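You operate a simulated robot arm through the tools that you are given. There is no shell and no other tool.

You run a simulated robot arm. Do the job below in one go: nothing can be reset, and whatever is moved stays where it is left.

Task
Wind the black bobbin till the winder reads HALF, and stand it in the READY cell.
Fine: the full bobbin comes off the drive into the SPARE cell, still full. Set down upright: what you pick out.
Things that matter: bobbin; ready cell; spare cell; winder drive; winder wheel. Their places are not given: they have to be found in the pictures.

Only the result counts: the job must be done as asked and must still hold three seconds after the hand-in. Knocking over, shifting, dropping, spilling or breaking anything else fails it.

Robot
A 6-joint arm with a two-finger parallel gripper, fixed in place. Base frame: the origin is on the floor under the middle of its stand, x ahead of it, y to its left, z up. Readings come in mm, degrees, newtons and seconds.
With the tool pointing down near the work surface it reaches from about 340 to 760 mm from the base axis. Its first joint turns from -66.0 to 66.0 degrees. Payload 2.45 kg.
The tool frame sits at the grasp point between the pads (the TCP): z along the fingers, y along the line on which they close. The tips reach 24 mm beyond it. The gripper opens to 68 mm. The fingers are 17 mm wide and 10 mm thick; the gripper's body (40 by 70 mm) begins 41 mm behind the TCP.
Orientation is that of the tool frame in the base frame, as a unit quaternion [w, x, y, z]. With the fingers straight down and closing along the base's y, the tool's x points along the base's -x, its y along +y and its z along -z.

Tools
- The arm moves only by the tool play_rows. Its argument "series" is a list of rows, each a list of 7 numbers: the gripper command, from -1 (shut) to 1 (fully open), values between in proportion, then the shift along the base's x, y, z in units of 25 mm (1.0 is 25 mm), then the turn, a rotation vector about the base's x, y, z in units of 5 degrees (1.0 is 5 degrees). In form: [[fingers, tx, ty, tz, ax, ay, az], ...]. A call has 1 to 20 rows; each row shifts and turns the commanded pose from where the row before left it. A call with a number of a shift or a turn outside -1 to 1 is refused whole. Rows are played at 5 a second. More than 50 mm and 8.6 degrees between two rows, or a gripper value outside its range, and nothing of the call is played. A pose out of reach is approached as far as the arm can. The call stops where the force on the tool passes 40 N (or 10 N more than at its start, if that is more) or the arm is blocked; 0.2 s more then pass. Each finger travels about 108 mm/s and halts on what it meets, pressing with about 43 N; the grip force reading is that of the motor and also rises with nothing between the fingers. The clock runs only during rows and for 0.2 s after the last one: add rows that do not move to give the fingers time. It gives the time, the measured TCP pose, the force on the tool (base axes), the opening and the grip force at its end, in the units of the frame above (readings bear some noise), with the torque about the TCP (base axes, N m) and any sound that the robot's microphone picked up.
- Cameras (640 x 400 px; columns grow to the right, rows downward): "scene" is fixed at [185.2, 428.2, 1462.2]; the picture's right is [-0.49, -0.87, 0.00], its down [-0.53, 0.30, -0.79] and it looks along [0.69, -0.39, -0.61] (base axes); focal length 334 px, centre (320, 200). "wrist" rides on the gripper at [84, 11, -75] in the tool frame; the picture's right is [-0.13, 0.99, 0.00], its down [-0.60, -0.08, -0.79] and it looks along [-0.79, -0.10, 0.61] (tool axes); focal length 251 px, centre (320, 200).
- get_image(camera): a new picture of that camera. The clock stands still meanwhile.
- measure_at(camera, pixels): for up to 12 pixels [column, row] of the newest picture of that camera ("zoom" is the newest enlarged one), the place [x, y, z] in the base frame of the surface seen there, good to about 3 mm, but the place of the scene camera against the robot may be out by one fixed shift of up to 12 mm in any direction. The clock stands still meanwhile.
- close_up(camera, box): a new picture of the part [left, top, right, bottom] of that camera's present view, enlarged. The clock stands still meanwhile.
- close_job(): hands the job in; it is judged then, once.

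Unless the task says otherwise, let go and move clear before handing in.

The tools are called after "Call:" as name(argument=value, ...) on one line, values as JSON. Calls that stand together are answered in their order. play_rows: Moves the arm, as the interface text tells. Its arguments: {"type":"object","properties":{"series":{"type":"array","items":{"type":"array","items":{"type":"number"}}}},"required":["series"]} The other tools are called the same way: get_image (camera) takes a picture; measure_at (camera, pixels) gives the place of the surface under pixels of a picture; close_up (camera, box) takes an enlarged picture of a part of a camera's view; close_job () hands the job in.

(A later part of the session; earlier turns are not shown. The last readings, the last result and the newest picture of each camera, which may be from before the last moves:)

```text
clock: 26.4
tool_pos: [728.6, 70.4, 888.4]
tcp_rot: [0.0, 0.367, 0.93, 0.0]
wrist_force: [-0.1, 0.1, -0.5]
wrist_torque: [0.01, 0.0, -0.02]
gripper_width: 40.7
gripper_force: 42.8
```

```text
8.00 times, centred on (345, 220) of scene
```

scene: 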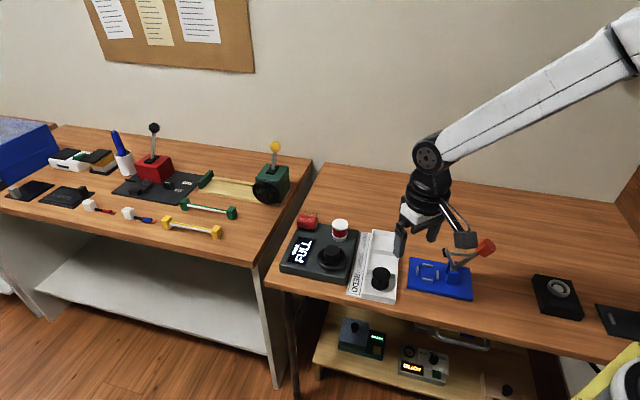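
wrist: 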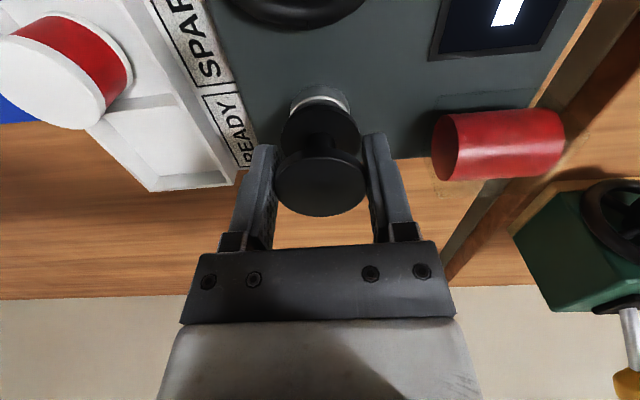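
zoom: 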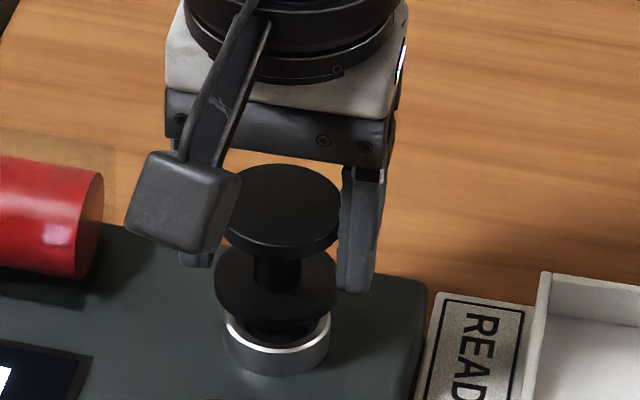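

The foot looks centred at the ring mouth with no force. I'll continue down in small steps to the seat, expected near z≈876.

Call:
play_rows(series=[[-1, 0, 0, -0.12, 0, 0, 0], [-1, 0, 0, -0.12, 0, 0, 0], [-1, 0, 0, 0, 0, 0, 0]])

```text
clock: 27.2
tool_pos: [729.4, 70.7, 882.7]
tcp_rot: [0.0, 0.367, 0.93, 0.0]
wrist_force: [0.1, 1.1, -0.3]
wrist_torque: [0.0, 0.0, -0.02]
gripper_width: 40.8
gripper_force: 43.3
```

Call:
play_rows(series=[[-1, 0, 0, -0.1, 0, 0, 0], [-1, 0, 0, -0.08, 0, 0, 0], [-1, 0, 0, 0, 0, 0, 0]])

```text
clock: 28.0
tool_pos: [729.1, 68.3, 879.2]
tcp_rot: [0.0, 0.367, 0.93, 0.0]
wrist_force: [0.3, 0.3, 0.1]
wrist_torque: [0.01, -0.03, 0.0]
gripper_width: 40.9
gripper_force: 42.8
```

Call:
play_rows(series=[[-1, 0, 0, -0.06, 0, 0, 0], [-1, 0, 0, -0.06, 0, 0, 0], [-1, 0, 0, 0, 0, 0, 0]])

Call:
close_up(camera="scene", box=[290, 195, 370, 275])

```text
clock: 28.8
tool_pos: [729.3, 70.3, 875.4]
tcp_rot: [0.0, 0.367, 0.93, 0.0]
wrist_force: [-3.6, 0.1, 7.2]
wrist_torque: [0.0, 0.16, 0.02]
gripper_width: 40.8
gripper_force: 42.7
```

```text
5.00 times, centred on (330, 235) of scene
```

zoom: 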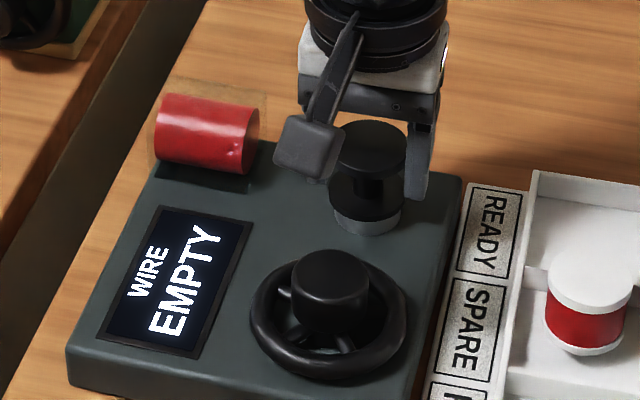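

The display reads EMPTY and force is 7 N, so the black bobbin is seated. I'll release it and rise clear.

Call:
play_rows(series=[[-1, 0, 0, 0.02, 0, 0, 0], [0.7, 0, 0, 0, 0, 0, 0], [0.7, 0, 0, 0, 0, 0, 0], [0.7, 0, 0, 0.2, 0, 0, 0], [0.7, 0, 0, 0.5, 0, 0, 0], [0.7, 0, 0, 0.8, 0, 0, 0], [0.7, 0, 0, 0.8, 0, 0, 0], [1, 0, 0, 0, 0, 0, 0], [1, 0, 0, 0, 0, 0, 0]])

Call:
get_image(camera="wrist")

Call:
close_up(camera="scene", box=[290, 195, 370, 275])

```text
clock: 30.8
tool_pos: [729.2, 71.3, 933.4]
tcp_rot: [0.0, 0.367, 0.93, 0.0]
wrist_force: [-0.4, -0.3, 0.5]
wrist_torque: [0.01, -0.03, 0.01]
gripper_width: 68.1
gripper_force: 0.0
```

```text
taken
```

wrist: 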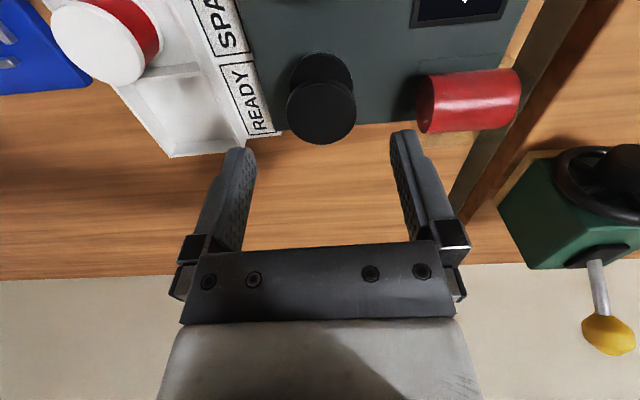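

```text
5.00 times, centred on (330, 235) of scene
```

zoom: 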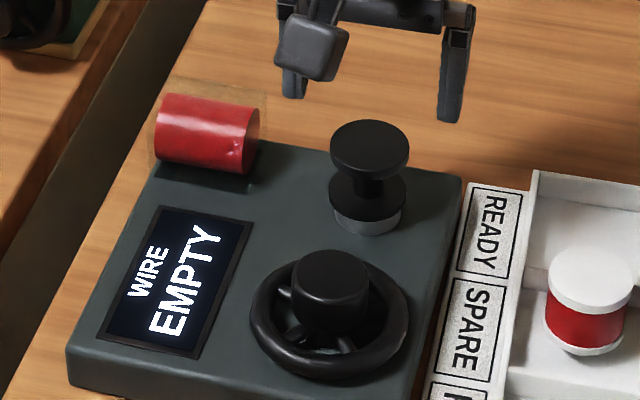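

Display still reads EMPTY and the bobbin stands free. I'll move over the wheel hub and inspect it from above.

Call:
play_rows(series=[[1, -0.82, 0.825, 0, 0, 0, 0], [1, -0.82, 0.825, 0, 0, 0, 0], [1, -0.82, 0.825, 0, 0, 0, 0], [1, 0, 0, 0, 0, 0, 0], [1, 0, 0, 0, 0, 0, 0]])

Call:
get_image(camera="wrist")

Call:
close_up(camera="wrist", box=[260, 40, 380, 160])

```text
clock: 32.0
tool_pos: [667.5, 130.2, 934.0]
tcp_rot: [0.0, 0.367, 0.93, 0.0]
wrist_force: [-0.2, -1.0, 0.0]
wrist_torque: [0.02, -0.04, 0.0]
gripper_width: 68.1
gripper_force: 0.0
```

```text
taken
```

wrist: 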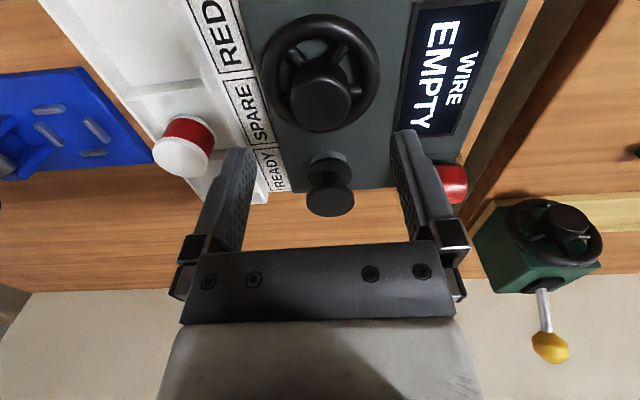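

```text
3.33 times, centred on (320, 100) of wrist
```

zoom: 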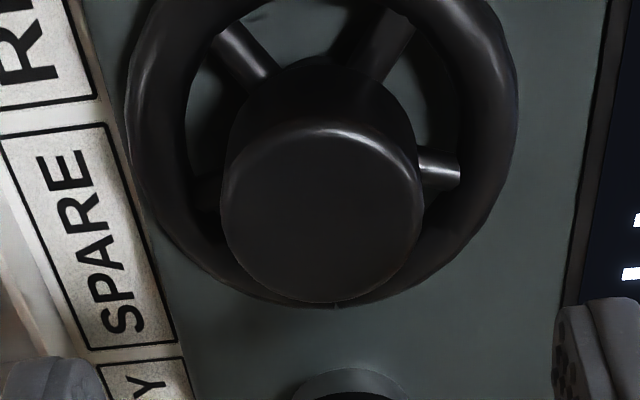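

From here the wrist camera also sees the display at (440,75). I'll measure the hub top and the rim.

Call:
measure_at(camera="zoom", pixels=[[322, 215], [226, 215], [416, 215], [322, 298], [322, 140], [170, 110], [480, 110], [140, 110], [510, 110], [440, 170], [300, 10], [205, 100]])

```text
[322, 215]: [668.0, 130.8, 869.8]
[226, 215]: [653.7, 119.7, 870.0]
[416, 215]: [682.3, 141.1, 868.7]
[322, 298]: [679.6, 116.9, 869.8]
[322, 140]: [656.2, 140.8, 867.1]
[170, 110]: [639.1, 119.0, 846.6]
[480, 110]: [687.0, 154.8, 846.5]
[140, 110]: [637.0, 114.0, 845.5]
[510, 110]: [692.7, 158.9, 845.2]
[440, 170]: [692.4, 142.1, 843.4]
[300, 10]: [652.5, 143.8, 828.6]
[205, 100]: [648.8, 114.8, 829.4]
```

The hub is centred at (668,130), about 35 mm across, with the rim top near 849. I'll descend so the tips stay above the rim and close on the hub.

Call:
play_rows(series=[[1, 0.01, -0.06, -0.6, 0, 0, 0], [1, 0, 0, -0.7, 0, 0, 0], [1, 0, 0, -0.7, 0, 0, 0], [1, 0, 0, -0.22, 0, 0, 0], [1, 0, 0, 0, 0, 0, 0], [-1, 0, 0, 0, 0, 0, 0], [-1, 0, 0, 0, 0, 0, 0], [-1, 0, 0, 0, 0, 0, 0]])

Call:
get_image(camera="wrist")

Call:
close_up(camera="scene", box=[280, 195, 380, 295])

```text
clock: 33.8
tool_pos: [667.6, 131.1, 877.5]
tcp_rot: [0.0, 0.366, 0.93, -0.001]
wrist_force: [4.4, 2.9, -2.4]
wrist_torque: [-0.18, 0.21, 0.02]
gripper_width: 37.5
gripper_force: 44.8
```

```text
taken
```

wrist: 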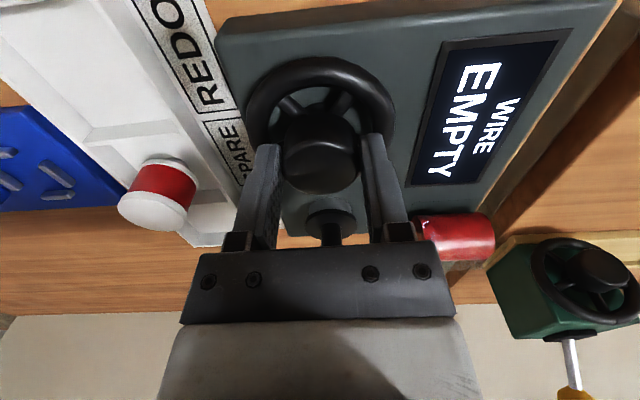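

```text
4.00 times, centred on (330, 245) of scene
```

zoom: 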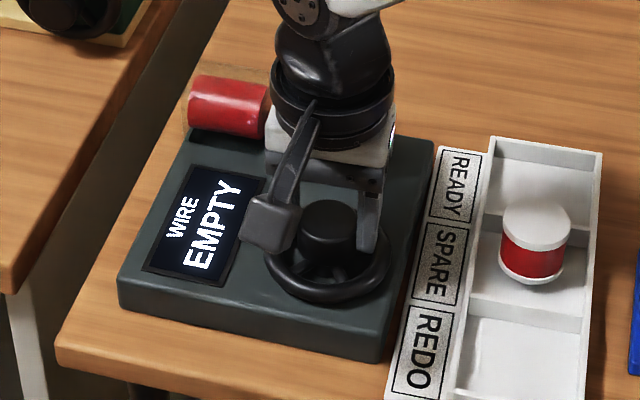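

The hub is gripped at 37.5 mm and the display still reads EMPTY at wrist (470,115). I'll turn 15° clockwise and see how it responds.

Call:
play_rows(series=[[-1, 0, 0, 0, 0, 0, -1], [-1, 0, 0, 0, 0, 0, -1], [-1, 0, 0, 0, 0, 0, -1], [-1, 0, 0, 0, 0, 0, 0]])

Call:
get_image(camera="wrist")

Call:
close_up(camera="scene", box=[280, 195, 380, 295])

```text
clock: 34.8
tool_pos: [668.2, 131.0, 877.7]
tcp_rot: [0.0, 0.485, 0.874, 0.001]
wrist_force: [9.7, 8.9, -8.9]
wrist_torque: [-0.45, -0.23, 0.04]
gripper_width: 37.4
gripper_force: 44.9
```

```text
taken
```

wrist: 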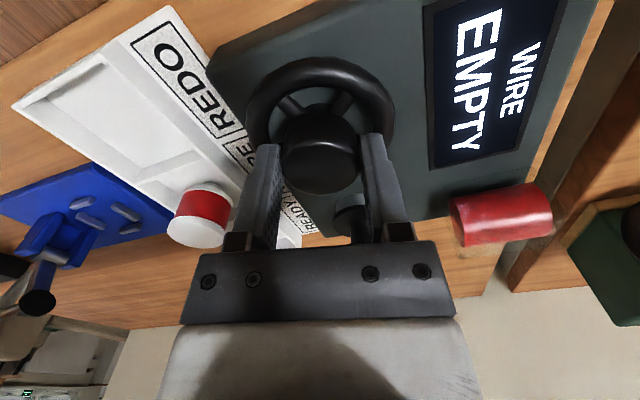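

```text
4.00 times, centred on (330, 245) of scene
```

zoom: 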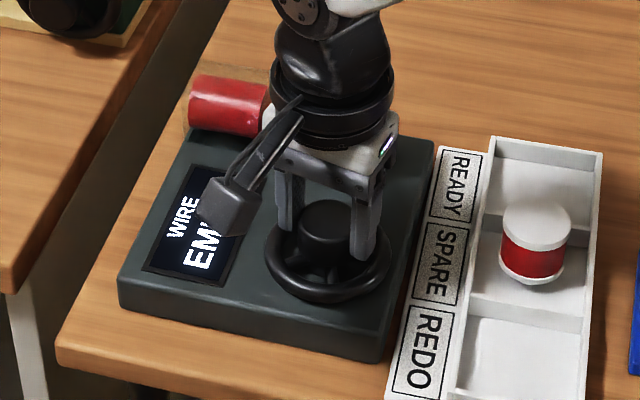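

The wheel follows the gripper (spokes keep their place in the wrist view), but a side load of about 13 N built up, so the grip is slightly off centre toward (+x,-y). I'll release, shift ~1.5 mm, regrip, and continue clockwise.

Call:
play_rows(series=[[0.4, 0, 0, 0, 0, 0, 0], [0.4, 0, 0, 0, 0, 0, 0], [0.4, 0.05, -0.07, 0, 0, 0, 0], [-1, 0, 0, 0, 0, 0, 0], [-1, 0, 0, 0, 0, 0, 0], [-1, 0, 0, 0, 0, 0, 0]])

```text
clock: 36.2
tool_pos: [669.4, 129.6, 877.3]
tcp_rot: [0.0, 0.485, 0.874, 0.001]
wrist_force: [9.8, 6.1, -5.1]
wrist_torque: [0.05, 0.05, -0.04]
gripper_width: 37.6
gripper_force: 45.0
```

The remaining load (9.8, 6.1) lies along the closing direction, so the hub sits a bit further that way. I'll shift along it and watch the force.

Call:
play_rows(series=[[-1, 0.05, 0.032, 0, 0, 0, 0], [-1, 0, 0, 0, 0, 0, 0]])

```text
clock: 36.8
tool_pos: [669.5, 128.5, 878.7]
tcp_rot: [0.0, 0.485, 0.875, -0.001]
wrist_force: [-2.0, 1.8, 3.0]
wrist_torque: [-0.31, -0.67, 0.0]
gripper_width: 37.5
gripper_force: 45.5
```

The load is now near zero with the tool at about (670,129). I'll turn a further 30° clockwise.

Call:
play_rows(series=[[-1, 0, 0, 0, 0, 0, -1], [-1, 0, 0, 0, 0, 0, -1], [-1, 0, 0, 0, 0, 0, -1], [-1, 0, 0, 0, 0, 0, -1], [-1, 0, 0, 0, 0, 0, -1], [-1, 0, 0, 0, 0, 0, -1], [-1, 0, 0, 0, 0, 0, 0]])

Call:
get_image(camera="wrist")

Call:
close_up(camera="scene", box=[280, 195, 380, 295])

```text
clock: 38.4
tool_pos: [669.5, 129.1, 877.5]
tcp_rot: [0.001, 0.695, 0.719, 0.0]
wrist_force: [-9.0, -4.2, 9.2]
wrist_torque: [0.24, 0.07, -0.01]
gripper_width: 37.4
gripper_force: 44.6
```

```text
taken
```

wrist: 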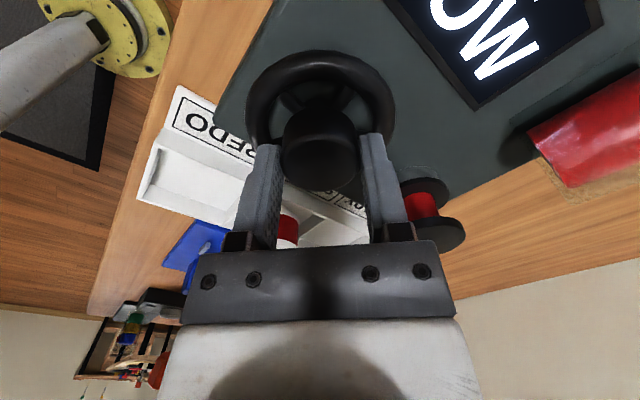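

```text
4.00 times, centred on (330, 245) of scene
```

zoom: 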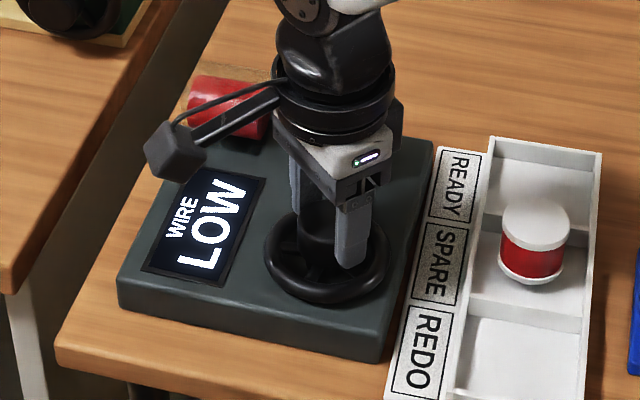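

Clockwise winds: the display now reads LOW and red wire shows on the bobbin at wrist (425,195). I'll continue in 10° steps and check each time.

Call:
play_rows(series=[[-1, 0, 0, 0, 0, 0, -1], [-1, 0, 0, 0, 0, 0, -1], [-1, 0, 0, 0, 0, 0, 0]])

Call:
close_up(camera="scene", box=[280, 195, 380, 295])

```text
clock: 39.2
tool_pos: [668.8, 128.6, 877.5]
tcp_rot: [0.0, 0.755, 0.656, -0.001]
wrist_force: [-10.4, -4.7, 8.3]
wrist_torque: [0.08, -0.22, -0.03]
gripper_width: 37.2
gripper_force: 45.0
```

```text
4.00 times, centred on (330, 245) of scene
```

zoom: 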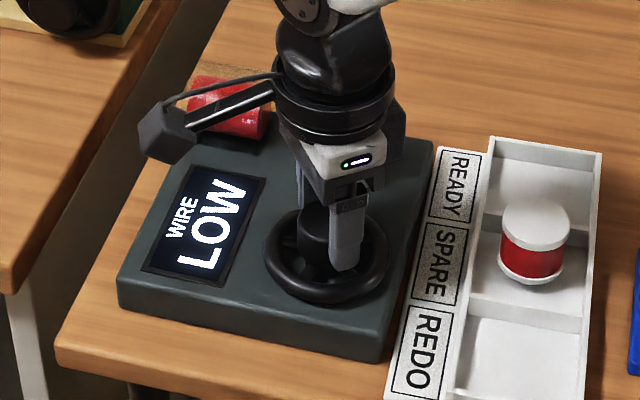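

Still LOW; side load is a modest (-10,-5) N. I'll ease the position slightly and turn another 10°.

Call:
play_rows(series=[[-1, -0.03, -0.015, 0, 0, 0, -1], [-1, 0, 0, 0, 0, 0, -1], [-1, 0, 0, 0, 0, 0, 0]])

Call:
close_up(camera="scene", box=[280, 195, 380, 295])

```text
clock: 40.0
tool_pos: [669.2, 128.2, 878.4]
tcp_rot: [0.0, 0.809, 0.588, -0.001]
wrist_force: [-1.0, 0.5, 0.3]
wrist_torque: [-0.7, 0.34, -0.01]
gripper_width: 37.5
gripper_force: 44.7
```

```text
4.00 times, centred on (330, 245) of scene
```

zoom: 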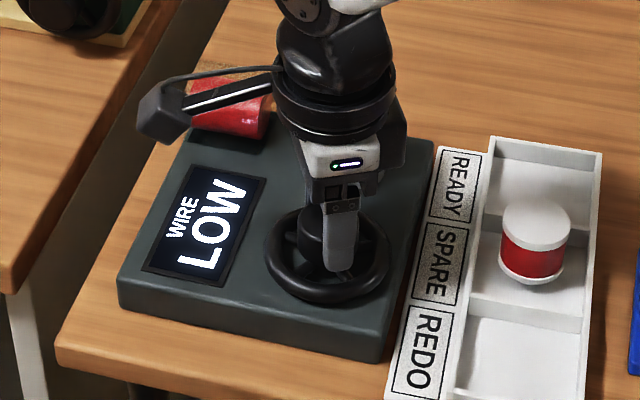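

Still LOW after about 65° total, load now near zero. Another 10°.

Call:
play_rows(series=[[-1, 0, 0, 0, 0, 0, -1], [-1, 0, 0, 0, 0, 0, -1], [-1, 0, 0, 0, 0, 0, 0]])

Call:
close_up(camera="scene", box=[280, 195, 380, 295])

```text
clock: 40.8
tool_pos: [670.4, 128.6, 878.9]
tcp_rot: [0.0, 0.857, 0.515, 0.0]
wrist_force: [0.5, 0.5, 1.3]
wrist_torque: [0.23, 0.28, 0.01]
gripper_width: 37.7
gripper_force: 44.8
```

```text
4.00 times, centred on (330, 245) of scene
```

zoom: 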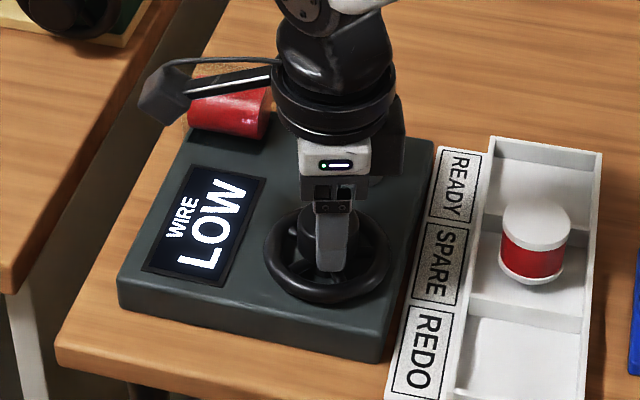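

Call:
play_rows(series=[[-1, 0, 0, 0, 0, 0, -1], [-1, 0, 0, 0, 0, 0, -1], [-1, 0, 0, 0, 0, 0, 0]])

Call:
close_up(camera="scene", box=[280, 195, 380, 295])

```text
clock: 41.6
tool_pos: [668.4, 129.9, 878.8]
tcp_rot: [0.0, 0.899, 0.437, 0.0]
wrist_force: [1.1, 1.5, 0.0]
wrist_torque: [0.42, 0.15, 0.05]
gripper_width: 37.4
gripper_force: 45.1
```

```text
4.00 times, centred on (330, 245) of scene
```

zoom: 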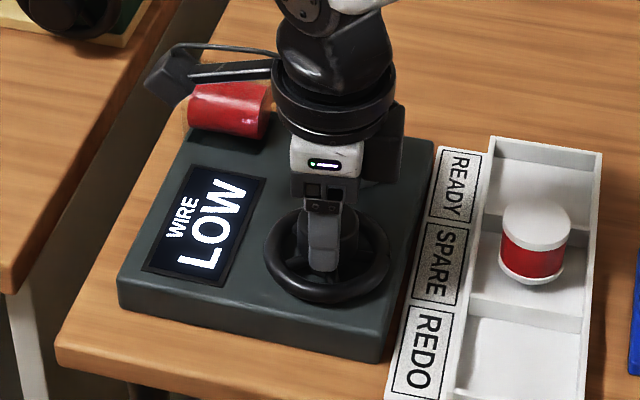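

Still LOW at about 85° total. I'll turn another 10°.

Call:
play_rows(series=[[-1, 0, 0, 0, 0, 0, -1], [-1, 0, 0, 0, 0, 0, -1], [-1, 0, 0, 0, 0, 0, 0]])

Call:
close_up(camera="scene", box=[280, 195, 380, 295])

```text
clock: 42.4
tool_pos: [669.1, 129.0, 877.8]
tcp_rot: [0.0, 0.934, 0.357, 0.0]
wrist_force: [1.8, 1.5, -1.5]
wrist_torque: [0.49, -0.02, 0.03]
gripper_width: 37.2
gripper_force: 44.7
```

```text
4.00 times, centred on (330, 245) of scene
```

zoom: 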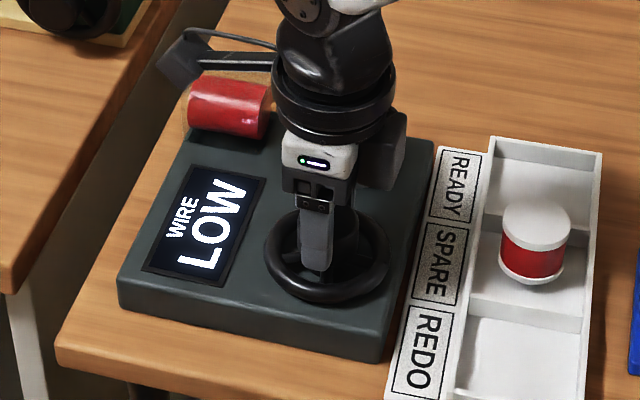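

Call:
play_rows(series=[[-1, 0, 0, 0, 0, 0, -1], [-1, 0, 0, 0, 0, 0, -1], [-1, 0, 0, 0, 0, 0, 0]])

Call:
close_up(camera="scene", box=[280, 195, 380, 295])

```text
clock: 43.2
tool_pos: [669.9, 129.0, 877.2]
tcp_rot: [0.001, 0.961, 0.275, 0.0]
wrist_force: [1.2, 1.4, 0.6]
wrist_torque: [0.34, 0.1, 0.01]
gripper_width: 37.6
gripper_force: 45.0
```

```text
4.00 times, centred on (330, 245) of scene
```

zoom: 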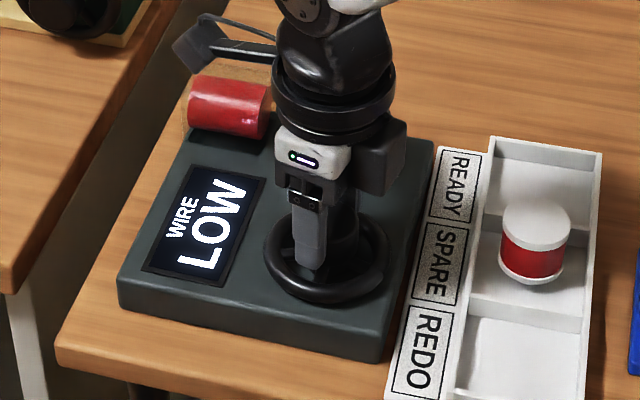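

Still LOW at about 105° total with little load. Another 10°.

Call:
play_rows(series=[[-1, 0, 0, 0, 0, 0, -1], [-1, 0, 0, 0, 0, 0, -1], [-1, 0, 0, 0, 0, 0, 0]])

Call:
close_up(camera="scene", box=[280, 195, 380, 295])

```text
clock: 44.0
tool_pos: [669.0, 128.9, 878.3]
tcp_rot: [-0.001, 0.982, 0.19, -0.001]
wrist_force: [-3.4, 3.7, 4.2]
wrist_torque: [-0.06, -0.15, -0.02]
gripper_width: 37.4
gripper_force: 44.8
```

```text
4.00 times, centred on (330, 245) of scene
```

zoom: 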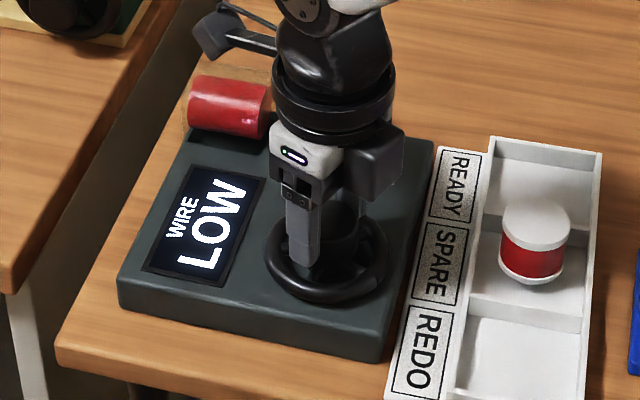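

Call:
play_rows(series=[[-1, 0, 0, 0, 0, 0, -1], [-1, 0, 0, 0, 0, 0, -1], [-1, 0, 0, 0, 0, 0, 0]])

Call:
close_up(camera="scene", box=[280, 195, 380, 295])

```text
clock: 44.4
tool_pos: [668.9, 129.0, 878.8]
tcp_rot: [-0.012, 0.987, 0.163, 0.0]
wrist_force: [1.7, 7.4, -2.5]
wrist_torque: [-0.66, 0.02, 0.01]
gripper_width: 37.6
gripper_force: 44.9
out of reach, approached as far as the arm can: row 1, 2
stopped in row 2: the force on the tool passed its limit at 54 N (the readings are from after the stop); the commanded pose is now the measured one
```

```text
4.00 times, centred on (330, 245) of scene
```

zoom: 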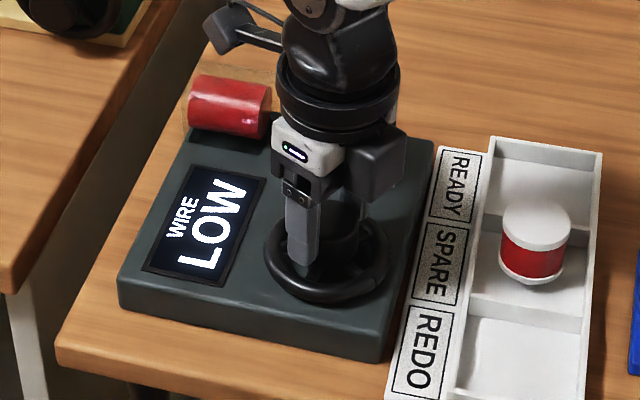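

The wrist joint reached its limit near yaw -161°, with about 117° wound and the display still LOW. I'll release the hub, rise clear, correct the small tilt and turn back for a fresh grip.

Call:
play_rows(series=[[0.6, 0, 0, 0, 0, 0, 0], [0.6, 0, 0, 0, 0, 0, 0], [0.6, 0, 0, 0.3, 0, 0, 0.4], [0.6, 0, 0, 0.5, -0.27, -0.045, 0.6], [0.6, 0, 0, 0.6, 0, 0, 1], [0.6, 0, 0, 0, 0, 0, 0]])

Call:
close_up(camera="scene", box=[270, 185, 400, 305])

```text
clock: 45.8
tool_pos: [668.9, 127.8, 912.0]
tcp_rot: [0.0, 0.969, 0.249, -0.001]
wrist_force: [-0.4, -0.3, 1.2]
wrist_torque: [0.01, -0.02, 0.02]
gripper_width: 54.2
gripper_force: 0.2
```

```text
3.33 times, centred on (335, 245) of scene
```

zoom: 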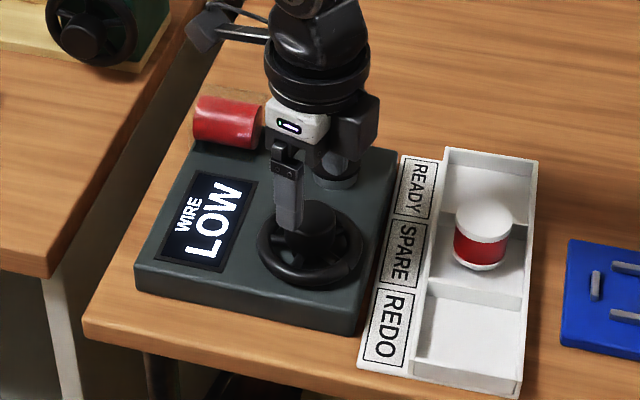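

The tool is level and clear of the hub, and the display holds at LOW. I'll turn back about 150° counter-clockwise.

Call:
play_rows(series=[[0.8, 0, 0, 0, 0, 0, 1], [0.8, 0, 0, 0, 0, 0, 1], [0.8, 0, 0, 0, 0, 0, 1], [0.8, 0, 0, 0, 0, 0, 1], [0.8, 0, 0, 0, 0, 0, 1], [0.8, 0, 0, 0, 0, 0, 1], [0.8, 0, 0, 0, 0, 0, 1], [0.8, 0, 0, 0, 0, 0, 1], [0.8, 0, 0, 0, 0, 0, 1], [0.8, 0, 0, 0, 0, 0, 1], [0.8, 0, 0, 0, 0, 0, 1], [0.8, 0, 0, 0, 0, 0, 1], [0.8, 0, 0, 0, 0, 0, 1], [0.8, 0, 0, 0, 0, 0, 1], [0.8, 0, 0, 0, 0, 0, 1], [0.8, 0, 0, 0, 0, 0, 1], [0.8, 0, 0, 0, 0, 0, 1], [0.8, 0, 0, 0, 0, 0, 1], [0.8, 0, 0, 0, 0, 0, 1], [0.8, 0, 0, 0, 0, 0, 1]])

Call:
play_rows(series=[[0.8, 0, 0, 0, 0, 0, 1], [0.8, 0, 0, 0, 0, 0, 1], [0.8, 0, 0, 0, 0, 0, 1], [0.8, 0, 0, 0, 0, 0, 1], [0.8, 0, 0, 0, 0, 0, 1], [0.8, 0, 0, 0, 0, 0, 1], [0.8, 0, 0, 0, 0, 0, 1], [0.8, 0, 0, 0, 0, 0, 1], [0.8, 0, 0, 0, 0, 0, 0], [0.8, 0, 0, 0, 0, 0, 0]])

Call:
get_image(camera="wrist")

Call:
close_up(camera="scene", box=[270, 185, 400, 305])

```text
clock: 50.0
tool_pos: [669.6, 127.4, 913.1]
tcp_rot: [0.0, 0.433, 0.902, -0.001]
wrist_force: [-0.7, -0.1, 0.9]
wrist_torque: [-0.05, 0.01, 0.03]
gripper_width: 61.2
gripper_force: 0.0
```

```text
clock: 52.2
tool_pos: [669.7, 128.4, 912.4]
tcp_rot: [0.0, 0.098, 0.995, -0.002]
wrist_force: [0.1, 0.3, -0.1]
wrist_torque: [-0.01, 0.0, 0.0]
gripper_width: 61.3
gripper_force: 0.1
```

```text
taken
```

wrist: 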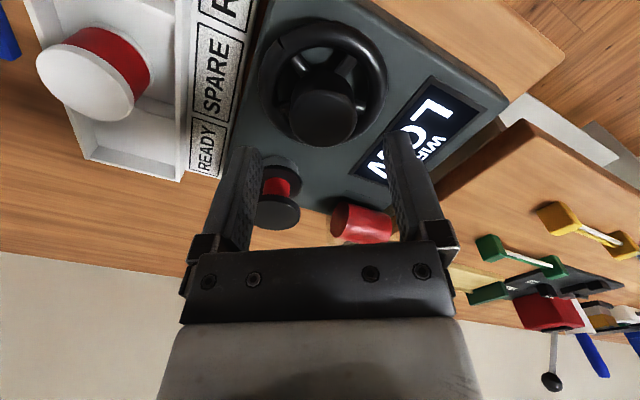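

```text
3.33 times, centred on (335, 245) of scene
```

zoom: 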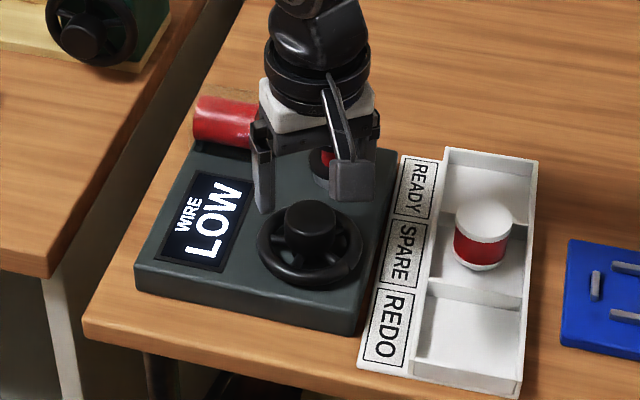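

The tool is now at yaw about -11°, the display still reads LOW and the winder hasn't moved. I'll measure the hub again for a centred regrip.

Call:
close_up(camera="wrist", box=[250, 10, 400, 160])

```text
2.67 times, centred on (325, 85) of wrist
```

zoom: 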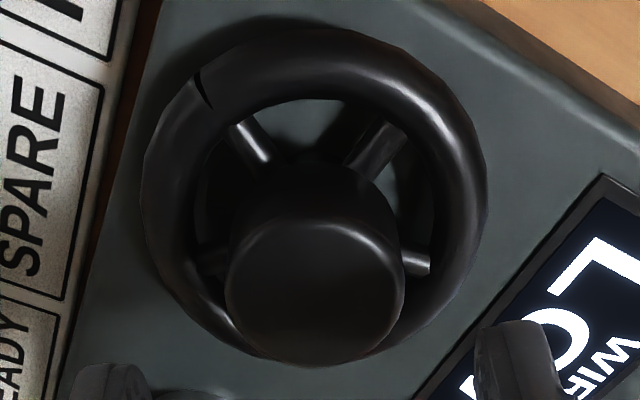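

Call:
measure_at(camera="zoom", pixels=[[315, 290], [231, 290], [399, 290], [315, 362], [315, 228], [255, 245], [375, 245], [260, 340], [370, 340], [315, 260], [315, 330], [200, 100]])

```text
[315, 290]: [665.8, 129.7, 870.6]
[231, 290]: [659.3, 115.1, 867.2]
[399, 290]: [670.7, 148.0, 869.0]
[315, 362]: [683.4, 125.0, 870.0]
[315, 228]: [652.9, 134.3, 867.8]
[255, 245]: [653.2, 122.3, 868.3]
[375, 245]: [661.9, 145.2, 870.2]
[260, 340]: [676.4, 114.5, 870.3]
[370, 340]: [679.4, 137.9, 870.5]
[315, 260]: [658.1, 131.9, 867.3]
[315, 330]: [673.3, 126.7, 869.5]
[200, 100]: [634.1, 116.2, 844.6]
```

The hub axis estimates agree with (669,129), where turning was load-free. I'll lower back to z≈878 and regrip.

Call:
play_rows(series=[[0.8, 0, 0.03, -0.5, 0, 0, 0], [0.8, 0, 0, -0.5, 0, 0, 0], [0.8, 0, 0, -0.37, 0, 0, 0], [0.8, 0, 0, 0, 0, 0, 0], [-1, 0, 0, 0, 0, 0, 0], [-1, 0, 0, 0, 0, 0, 0], [-1, 0, 0, 0, 0, 0, 0]])

Call:
close_up(camera="scene", box=[270, 185, 400, 305])

```text
clock: 53.8
tool_pos: [668.8, 129.6, 879.8]
tcp_rot: [0.0, 0.099, 0.995, 0.0]
wrist_force: [2.4, 6.0, -3.9]
wrist_torque: [0.5, -0.42, 0.0]
gripper_width: 37.6
gripper_force: 45.3
```

```text
3.33 times, centred on (335, 245) of scene
```

zoom: 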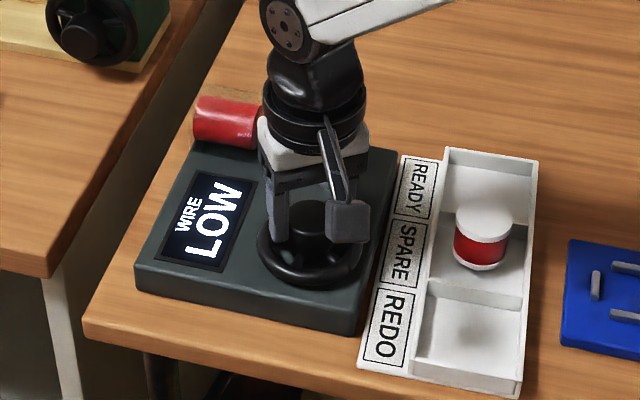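

Regripped with a small 6 N load along y. I'll ease 0.75 mm that way and turn 10° clockwise.

Call:
play_rows(series=[[-1, 0.005, 0.025, 0, 0, 0, 0], [-1, 0, 0, 0, 0, 0, -1], [-1, 0, 0, 0, 0, 0, -1], [-1, 0, 0, 0, 0, 0, 0]])

Call:
close_up(camera="scene", box=[270, 185, 400, 305])

```text
clock: 54.8
tool_pos: [669.8, 129.1, 880.3]
tcp_rot: [0.0, 0.186, 0.983, -0.001]
wrist_force: [-2.5, 7.3, 1.3]
wrist_torque: [0.12, -0.69, -0.01]
gripper_width: 37.6
gripper_force: 44.6
```

```text
3.33 times, centred on (335, 245) of scene
```

zoom: 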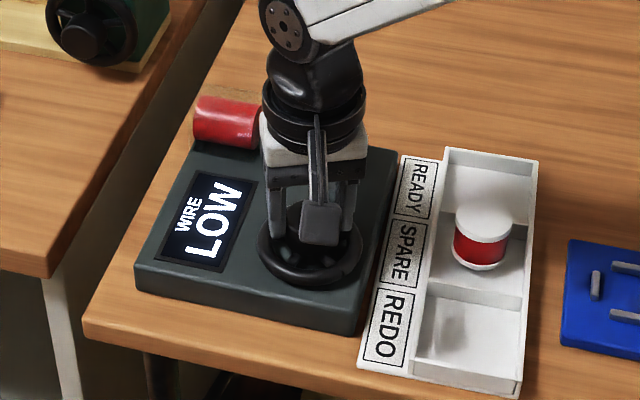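

Still LOW at about 127° total. Another 10°.

Call:
play_rows(series=[[-1, 0, 0.02, 0, 0, 0, -1], [-1, 0, 0, 0, 0, 0, -1], [-1, 0, 0, 0, 0, 0, 0]])

Call:
close_up(camera="scene", box=[270, 185, 400, 305])

```text
clock: 55.6
tool_pos: [669.1, 129.0, 879.4]
tcp_rot: [0.0, 0.271, 0.963, 0.0]
wrist_force: [-2.8, 2.3, 3.3]
wrist_torque: [0.27, -0.25, -0.01]
gripper_width: 37.5
gripper_force: 44.9
```

```text
3.33 times, centred on (335, 245) of scene
```

zoom: 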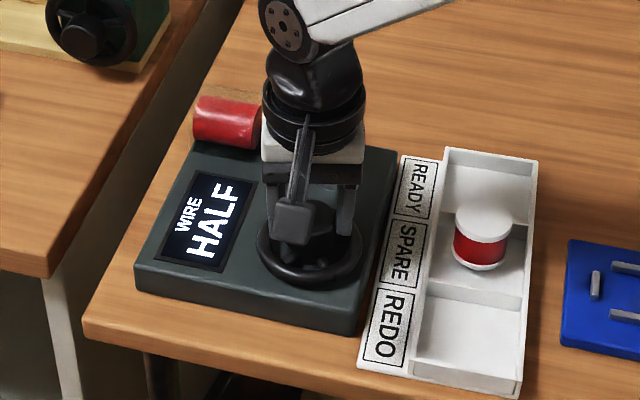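

The display now reads HALF. I'll add a small 3° so it doesn't sit on the edge of the band, then check.

Call:
play_rows(series=[[-1, 0, 0, 0, 0, 0, -0.6], [-1, 0, 0, 0, 0, 0, 0], [-1, 0, 0, 0, 0, 0, 0]])

Call:
close_up(camera="scene", box=[270, 185, 400, 305])

```text
clock: 56.4
tool_pos: [669.2, 129.6, 879.4]
tcp_rot: [-0.001, 0.295, 0.956, -0.001]
wrist_force: [-0.5, 1.4, 2.1]
wrist_torque: [0.51, 0.12, 0.0]
gripper_width: 37.4
gripper_force: 44.9
```

```text
3.33 times, centred on (335, 245) of scene
```

zoom: 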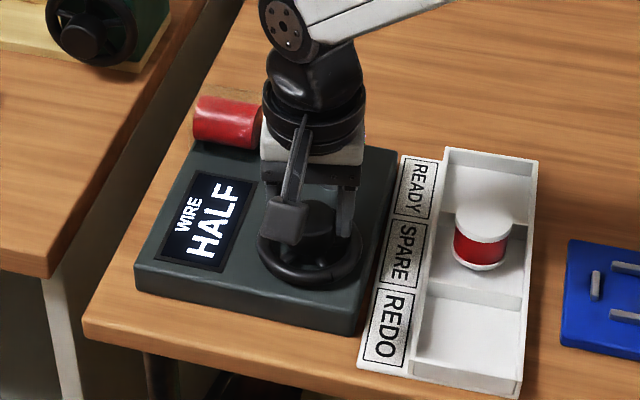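

HALF holds with almost no load on the tool. I'll open gently and rise straight off the hub.

Call:
play_rows(series=[[0.3, 0, 0, 0, 0, 0, 0], [0.6, 0, 0, 0, 0, 0, 0], [0.8, 0, 0, 0.3, 0, 0, 0], [0.8, 0, 0, 0.7, 0, 0, 0], [0.8, 0, 0, 0.7, 0, 0, 0], [1, 0, 0, 0.6, 0, 0, -0.9], [1, 0, 0, 0, 0, 0, -0.9], [1, 0, 0, 0, 0, 0, 0], [1, 0, 0, 0, 0, 0, 0]])

Call:
get_image(camera="wrist")

Call:
close_up(camera="scene", box=[270, 185, 400, 305])

```text
clock: 58.4
tool_pos: [668.5, 129.0, 936.6]
tcp_rot: [-0.001, 0.369, 0.93, -0.001]
wrist_force: [-1.2, 0.8, 1.3]
wrist_torque: [0.01, -0.02, -0.01]
gripper_width: 67.8
gripper_force: 0.0
```

```text
taken
```

wrist: 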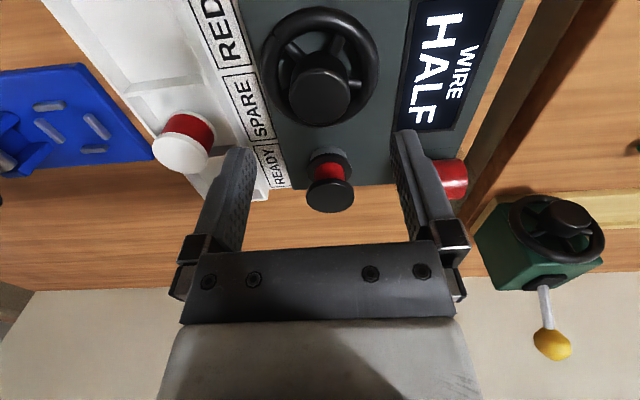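

```text
3.33 times, centred on (335, 245) of scene
```

zoom: 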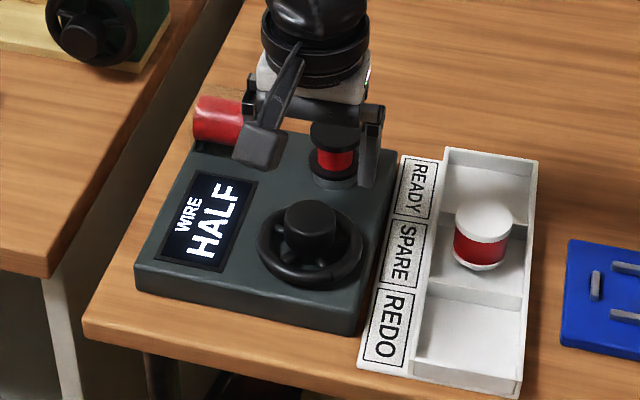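

HALF holds with the hand off. I'll return over the bobbin on the drive and verify its centre.

Call:
play_rows(series=[[1, 0.805, -0.795, 0, 0, 0, 0], [1, 0.805, -0.795, 0, 0, 0, 0], [1, 0.805, -0.795, 0, 0, 0, 0], [1, 0, 0, 0, 0, 0, 0], [1, 0, 0, 0, 0, 0, 0]])

Call:
get_image(camera="wrist")

Call:
close_up(camera="wrist", box=[260, 30, 380, 150])

```text
clock: 59.6
tool_pos: [729.3, 69.6, 934.9]
tcp_rot: [0.0, 0.37, 0.929, 0.0]
wrist_force: [-0.5, -1.1, -0.1]
wrist_torque: [0.01, -0.02, 0.01]
gripper_width: 68.2
gripper_force: 0.0
```

```text
taken
```

wrist: 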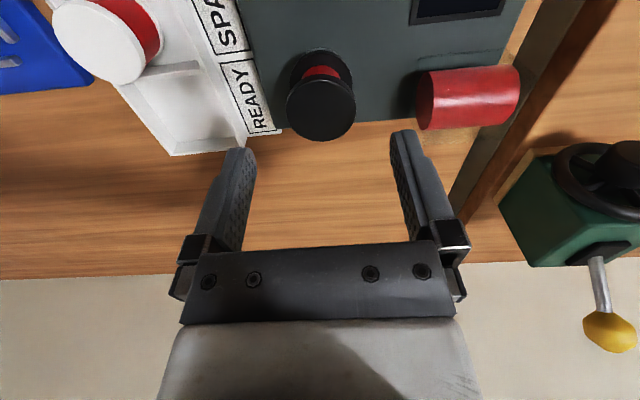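

```text
3.33 times, centred on (320, 90) of wrist
```

zoom: 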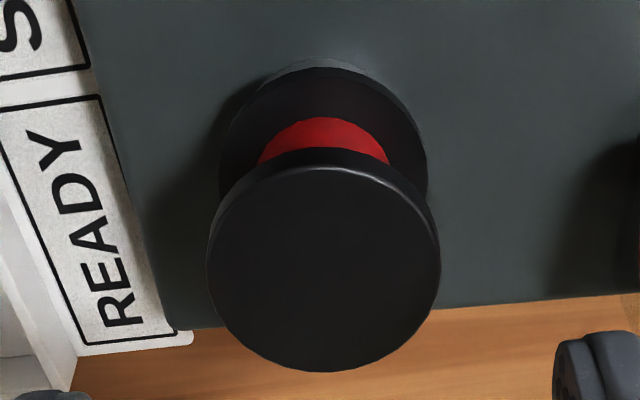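

The half-wound bobbin is centred under the tool at wrist (321,110). I'll descend to z≈875, grip the top flange and lift.

Call:
play_rows(series=[[1, 0, 0, -0.6, 0, 0, 0], [1, 0, 0, -0.6, 0, 0, 0], [1, 0, 0, -0.6, 0, 0, 0], [1, 0, 0, -0.6, 0, 0, 0], [1, 0, 0, 0, 0, 0, 0], [-1, 0, 0, 0, 0, 0, 0], [-1, 0, 0, 0, 0, 0, 0], [-1, 0, 0, 0, 0, 0, 0]])

Call:
close_up(camera="scene", box=[270, 185, 400, 305])

```text
clock: 61.4
tool_pos: [730.8, 71.3, 877.0]
tcp_rot: [-0.001, 0.369, 0.929, -0.001]
wrist_force: [-0.2, 1.1, -0.7]
wrist_torque: [0.0, -0.03, 0.0]
gripper_width: 40.5
gripper_force: 43.1
```

```text
3.33 times, centred on (335, 245) of scene
```

zoom: 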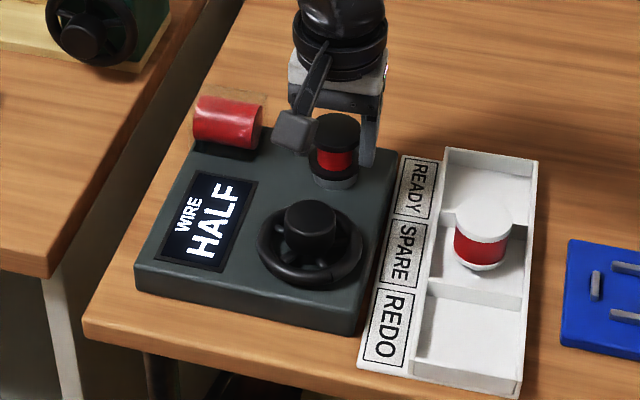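

Gripped at 40.5 mm with HALF still shown. I'll lift it straight up.

Call:
play_rows(series=[[-1, 0, 0, 0.2, 0, 0, 0], [-1, 0, 0, 0.2, 0, 0, 0], [-1, 0, 0, 0.4, 0, 0, 0], [-1, 0, 0, 0.5, 0, 0, 0], [-1, 0, 0, 0.6, 0, 0, 0], [-1, 0, 0, 0.6, 0, 0, 0], [-1, 0, 0, 0, 0, 0, 0]])

Call:
get_image(camera="wrist")

Call:
close_up(camera="scene", box=[270, 185, 400, 305])

```text
clock: 63.0
tool_pos: [729.9, 70.8, 939.0]
tcp_rot: [-0.001, 0.369, 0.929, -0.001]
wrist_force: [-0.4, -0.2, -1.0]
wrist_torque: [0.01, 0.02, -0.02]
gripper_width: 40.4
gripper_force: 43.3
```

```text
taken
```

wrist: 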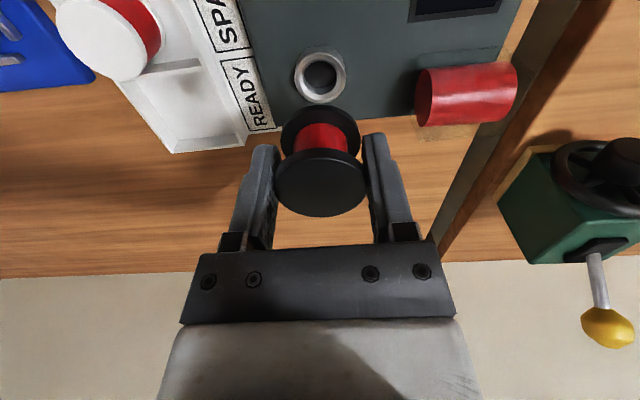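

```text
3.33 times, centred on (335, 245) of scene
```

zoom: 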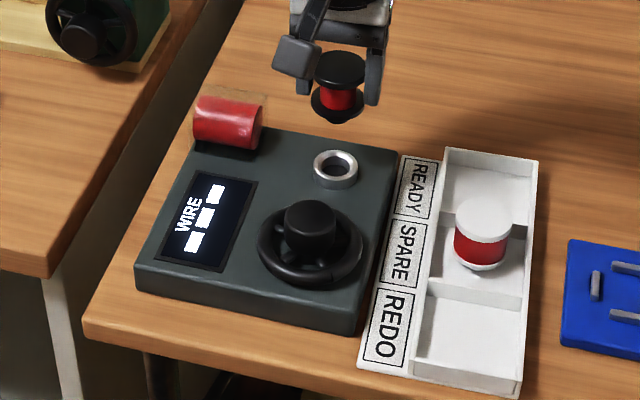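

The bobbin is off the drive, held level, and still half wound. I'll carry it over the READY cell.

Call:
play_rows(series=[[-1, -0.42, -0.749, 0, 0, 0, 0], [-1, -0.42, -0.749, 0, 0, 0, 0], [-1, -0.42, -0.749, 0, 0, 0, 0], [-1, -0.42, -0.749, 0, 0, 0, 0], [-1, -0.42, -0.749, 0, 0, 0, 0], [-1, -0.42, -0.749, 0, 0, 0, 0], [-1, 0, 0, 0, 0, 0, 0], [-1, 0, 0, 0, 0, 0, 0]])

Call:
get_image(camera="wrist")

Call:
close_up(camera="wrist", box=[240, 0, 420, 160])

```text
clock: 64.8
tool_pos: [666.8, -42.7, 938.8]
tcp_rot: [0.0, 0.369, 0.93, 0.0]
wrist_force: [0.5, -0.6, -0.5]
wrist_torque: [-0.01, 0.02, 0.0]
gripper_width: 40.4
gripper_force: 42.9
```

```text
taken
```

wrist: 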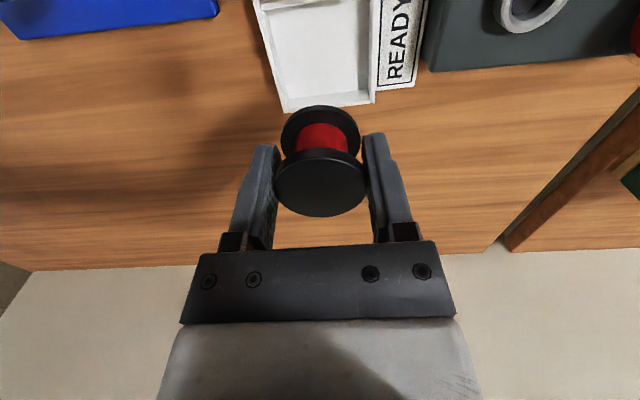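

```text
2.50 times, centred on (330, 80) of wrist
```

zoom: 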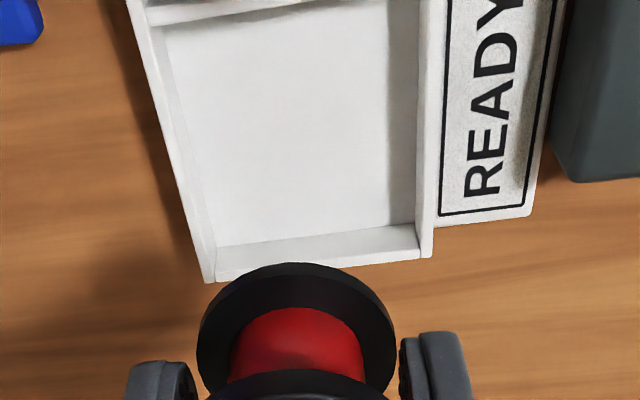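

Call:
measure_at(camera="zoom", pixels=[[295, 134], [188, 134], [195, 134], [412, 134], [405, 134], [290, 240], [290, 250], [290, 20], [290, 8], [218, 248], [412, 225], [290, 268]])

```text
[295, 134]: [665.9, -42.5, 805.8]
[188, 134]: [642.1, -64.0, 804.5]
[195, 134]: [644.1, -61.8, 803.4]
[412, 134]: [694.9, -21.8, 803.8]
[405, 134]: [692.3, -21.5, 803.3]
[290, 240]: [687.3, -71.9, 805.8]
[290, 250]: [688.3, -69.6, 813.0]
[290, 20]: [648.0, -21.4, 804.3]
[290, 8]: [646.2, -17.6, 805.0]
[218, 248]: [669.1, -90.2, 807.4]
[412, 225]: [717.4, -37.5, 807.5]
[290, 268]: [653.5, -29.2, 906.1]
```

The tool is centred over READY within about 1 mm. I'll descend to just above the floor.

Call:
play_rows(series=[[-1, 0.03, 0.01, -0.6, 0, 0, 0], [-1, 0, 0, -0.7, 0, 0, 0], [-1, 0, 0, -0.7, 0, 0, 0], [-1, 0, 0, -0.6, 0, 0, 0], [-1, 0, 0, -0.5, 0, 0, 0], [-1, 0, 0, -0.15, 0, 0, 0], [-1, 0, 0, 0, 0, 0, 0]])

Call:
get_image(camera="wrist")

Call:
close_up(camera="scene", box=[320, 200, 420, 300])

```text
clock: 66.4
tool_pos: [667.4, -41.8, 857.9]
tcp_rot: [0.0, 0.368, 0.93, -0.001]
wrist_force: [0.5, -0.4, -0.6]
wrist_torque: [-0.02, 0.0, 0.02]
gripper_width: 40.8
gripper_force: 43.0
```

```text
taken
```

wrist: 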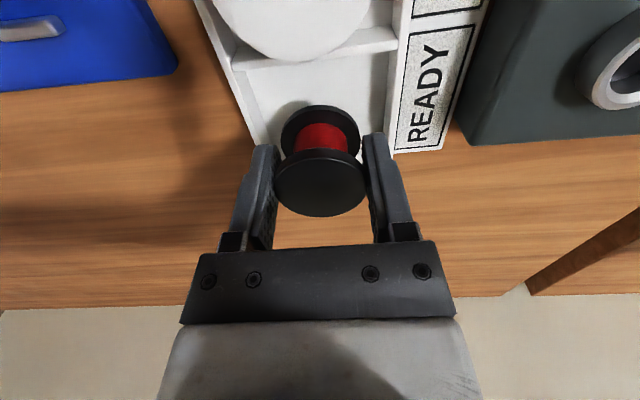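

```text
4.00 times, centred on (370, 250) of scene
```

zoom: 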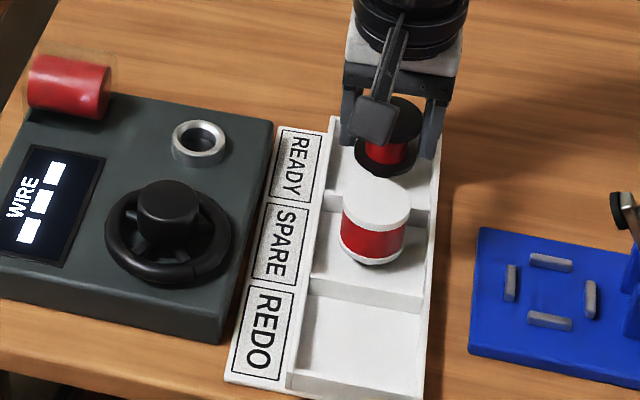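

The bobbin is over READY with clearance all round. I'll lower in small steps until contact, expected near z≈851.

Call:
play_rows(series=[[-1, 0, 0, -0.12, 0, 0, 0], [-1, 0, 0, -0.08, 0, 0, 0], [-1, 0, 0, 0, 0, 0, 0]])

```text
clock: 67.2
tool_pos: [668.0, -41.0, 851.1]
tcp_rot: [0.0, 0.369, 0.93, -0.001]
wrist_force: [-0.4, 0.9, -1.4]
wrist_torque: [0.01, -0.01, 0.02]
gripper_width: 40.7
gripper_force: 43.1
```

Call:
play_rows(series=[[-1, 0, 0, -0.04, 0, 0, 0], [-1, 0, 0, 0, 0, 0, 0]])

```text
clock: 67.8
tool_pos: [666.8, -41.9, 850.7]
tcp_rot: [-0.001, 0.37, 0.929, 0.0]
wrist_force: [-0.6, -0.3, -1.8]
wrist_torque: [0.0, 0.01, -0.01]
gripper_width: 41.0
gripper_force: 43.1
```

Call:
play_rows(series=[[-1, 0, 0, -0.04, 0, 0, 0], [-1, 0, 0, 0, 0, 0, 0]])

```text
clock: 68.4
tool_pos: [667.5, -41.3, 850.6]
tcp_rot: [0.001, 0.37, 0.929, 0.0]
wrist_force: [-1.4, 1.1, 6.5]
wrist_torque: [0.05, 0.07, 0.01]
gripper_width: 40.5
gripper_force: 42.5
```

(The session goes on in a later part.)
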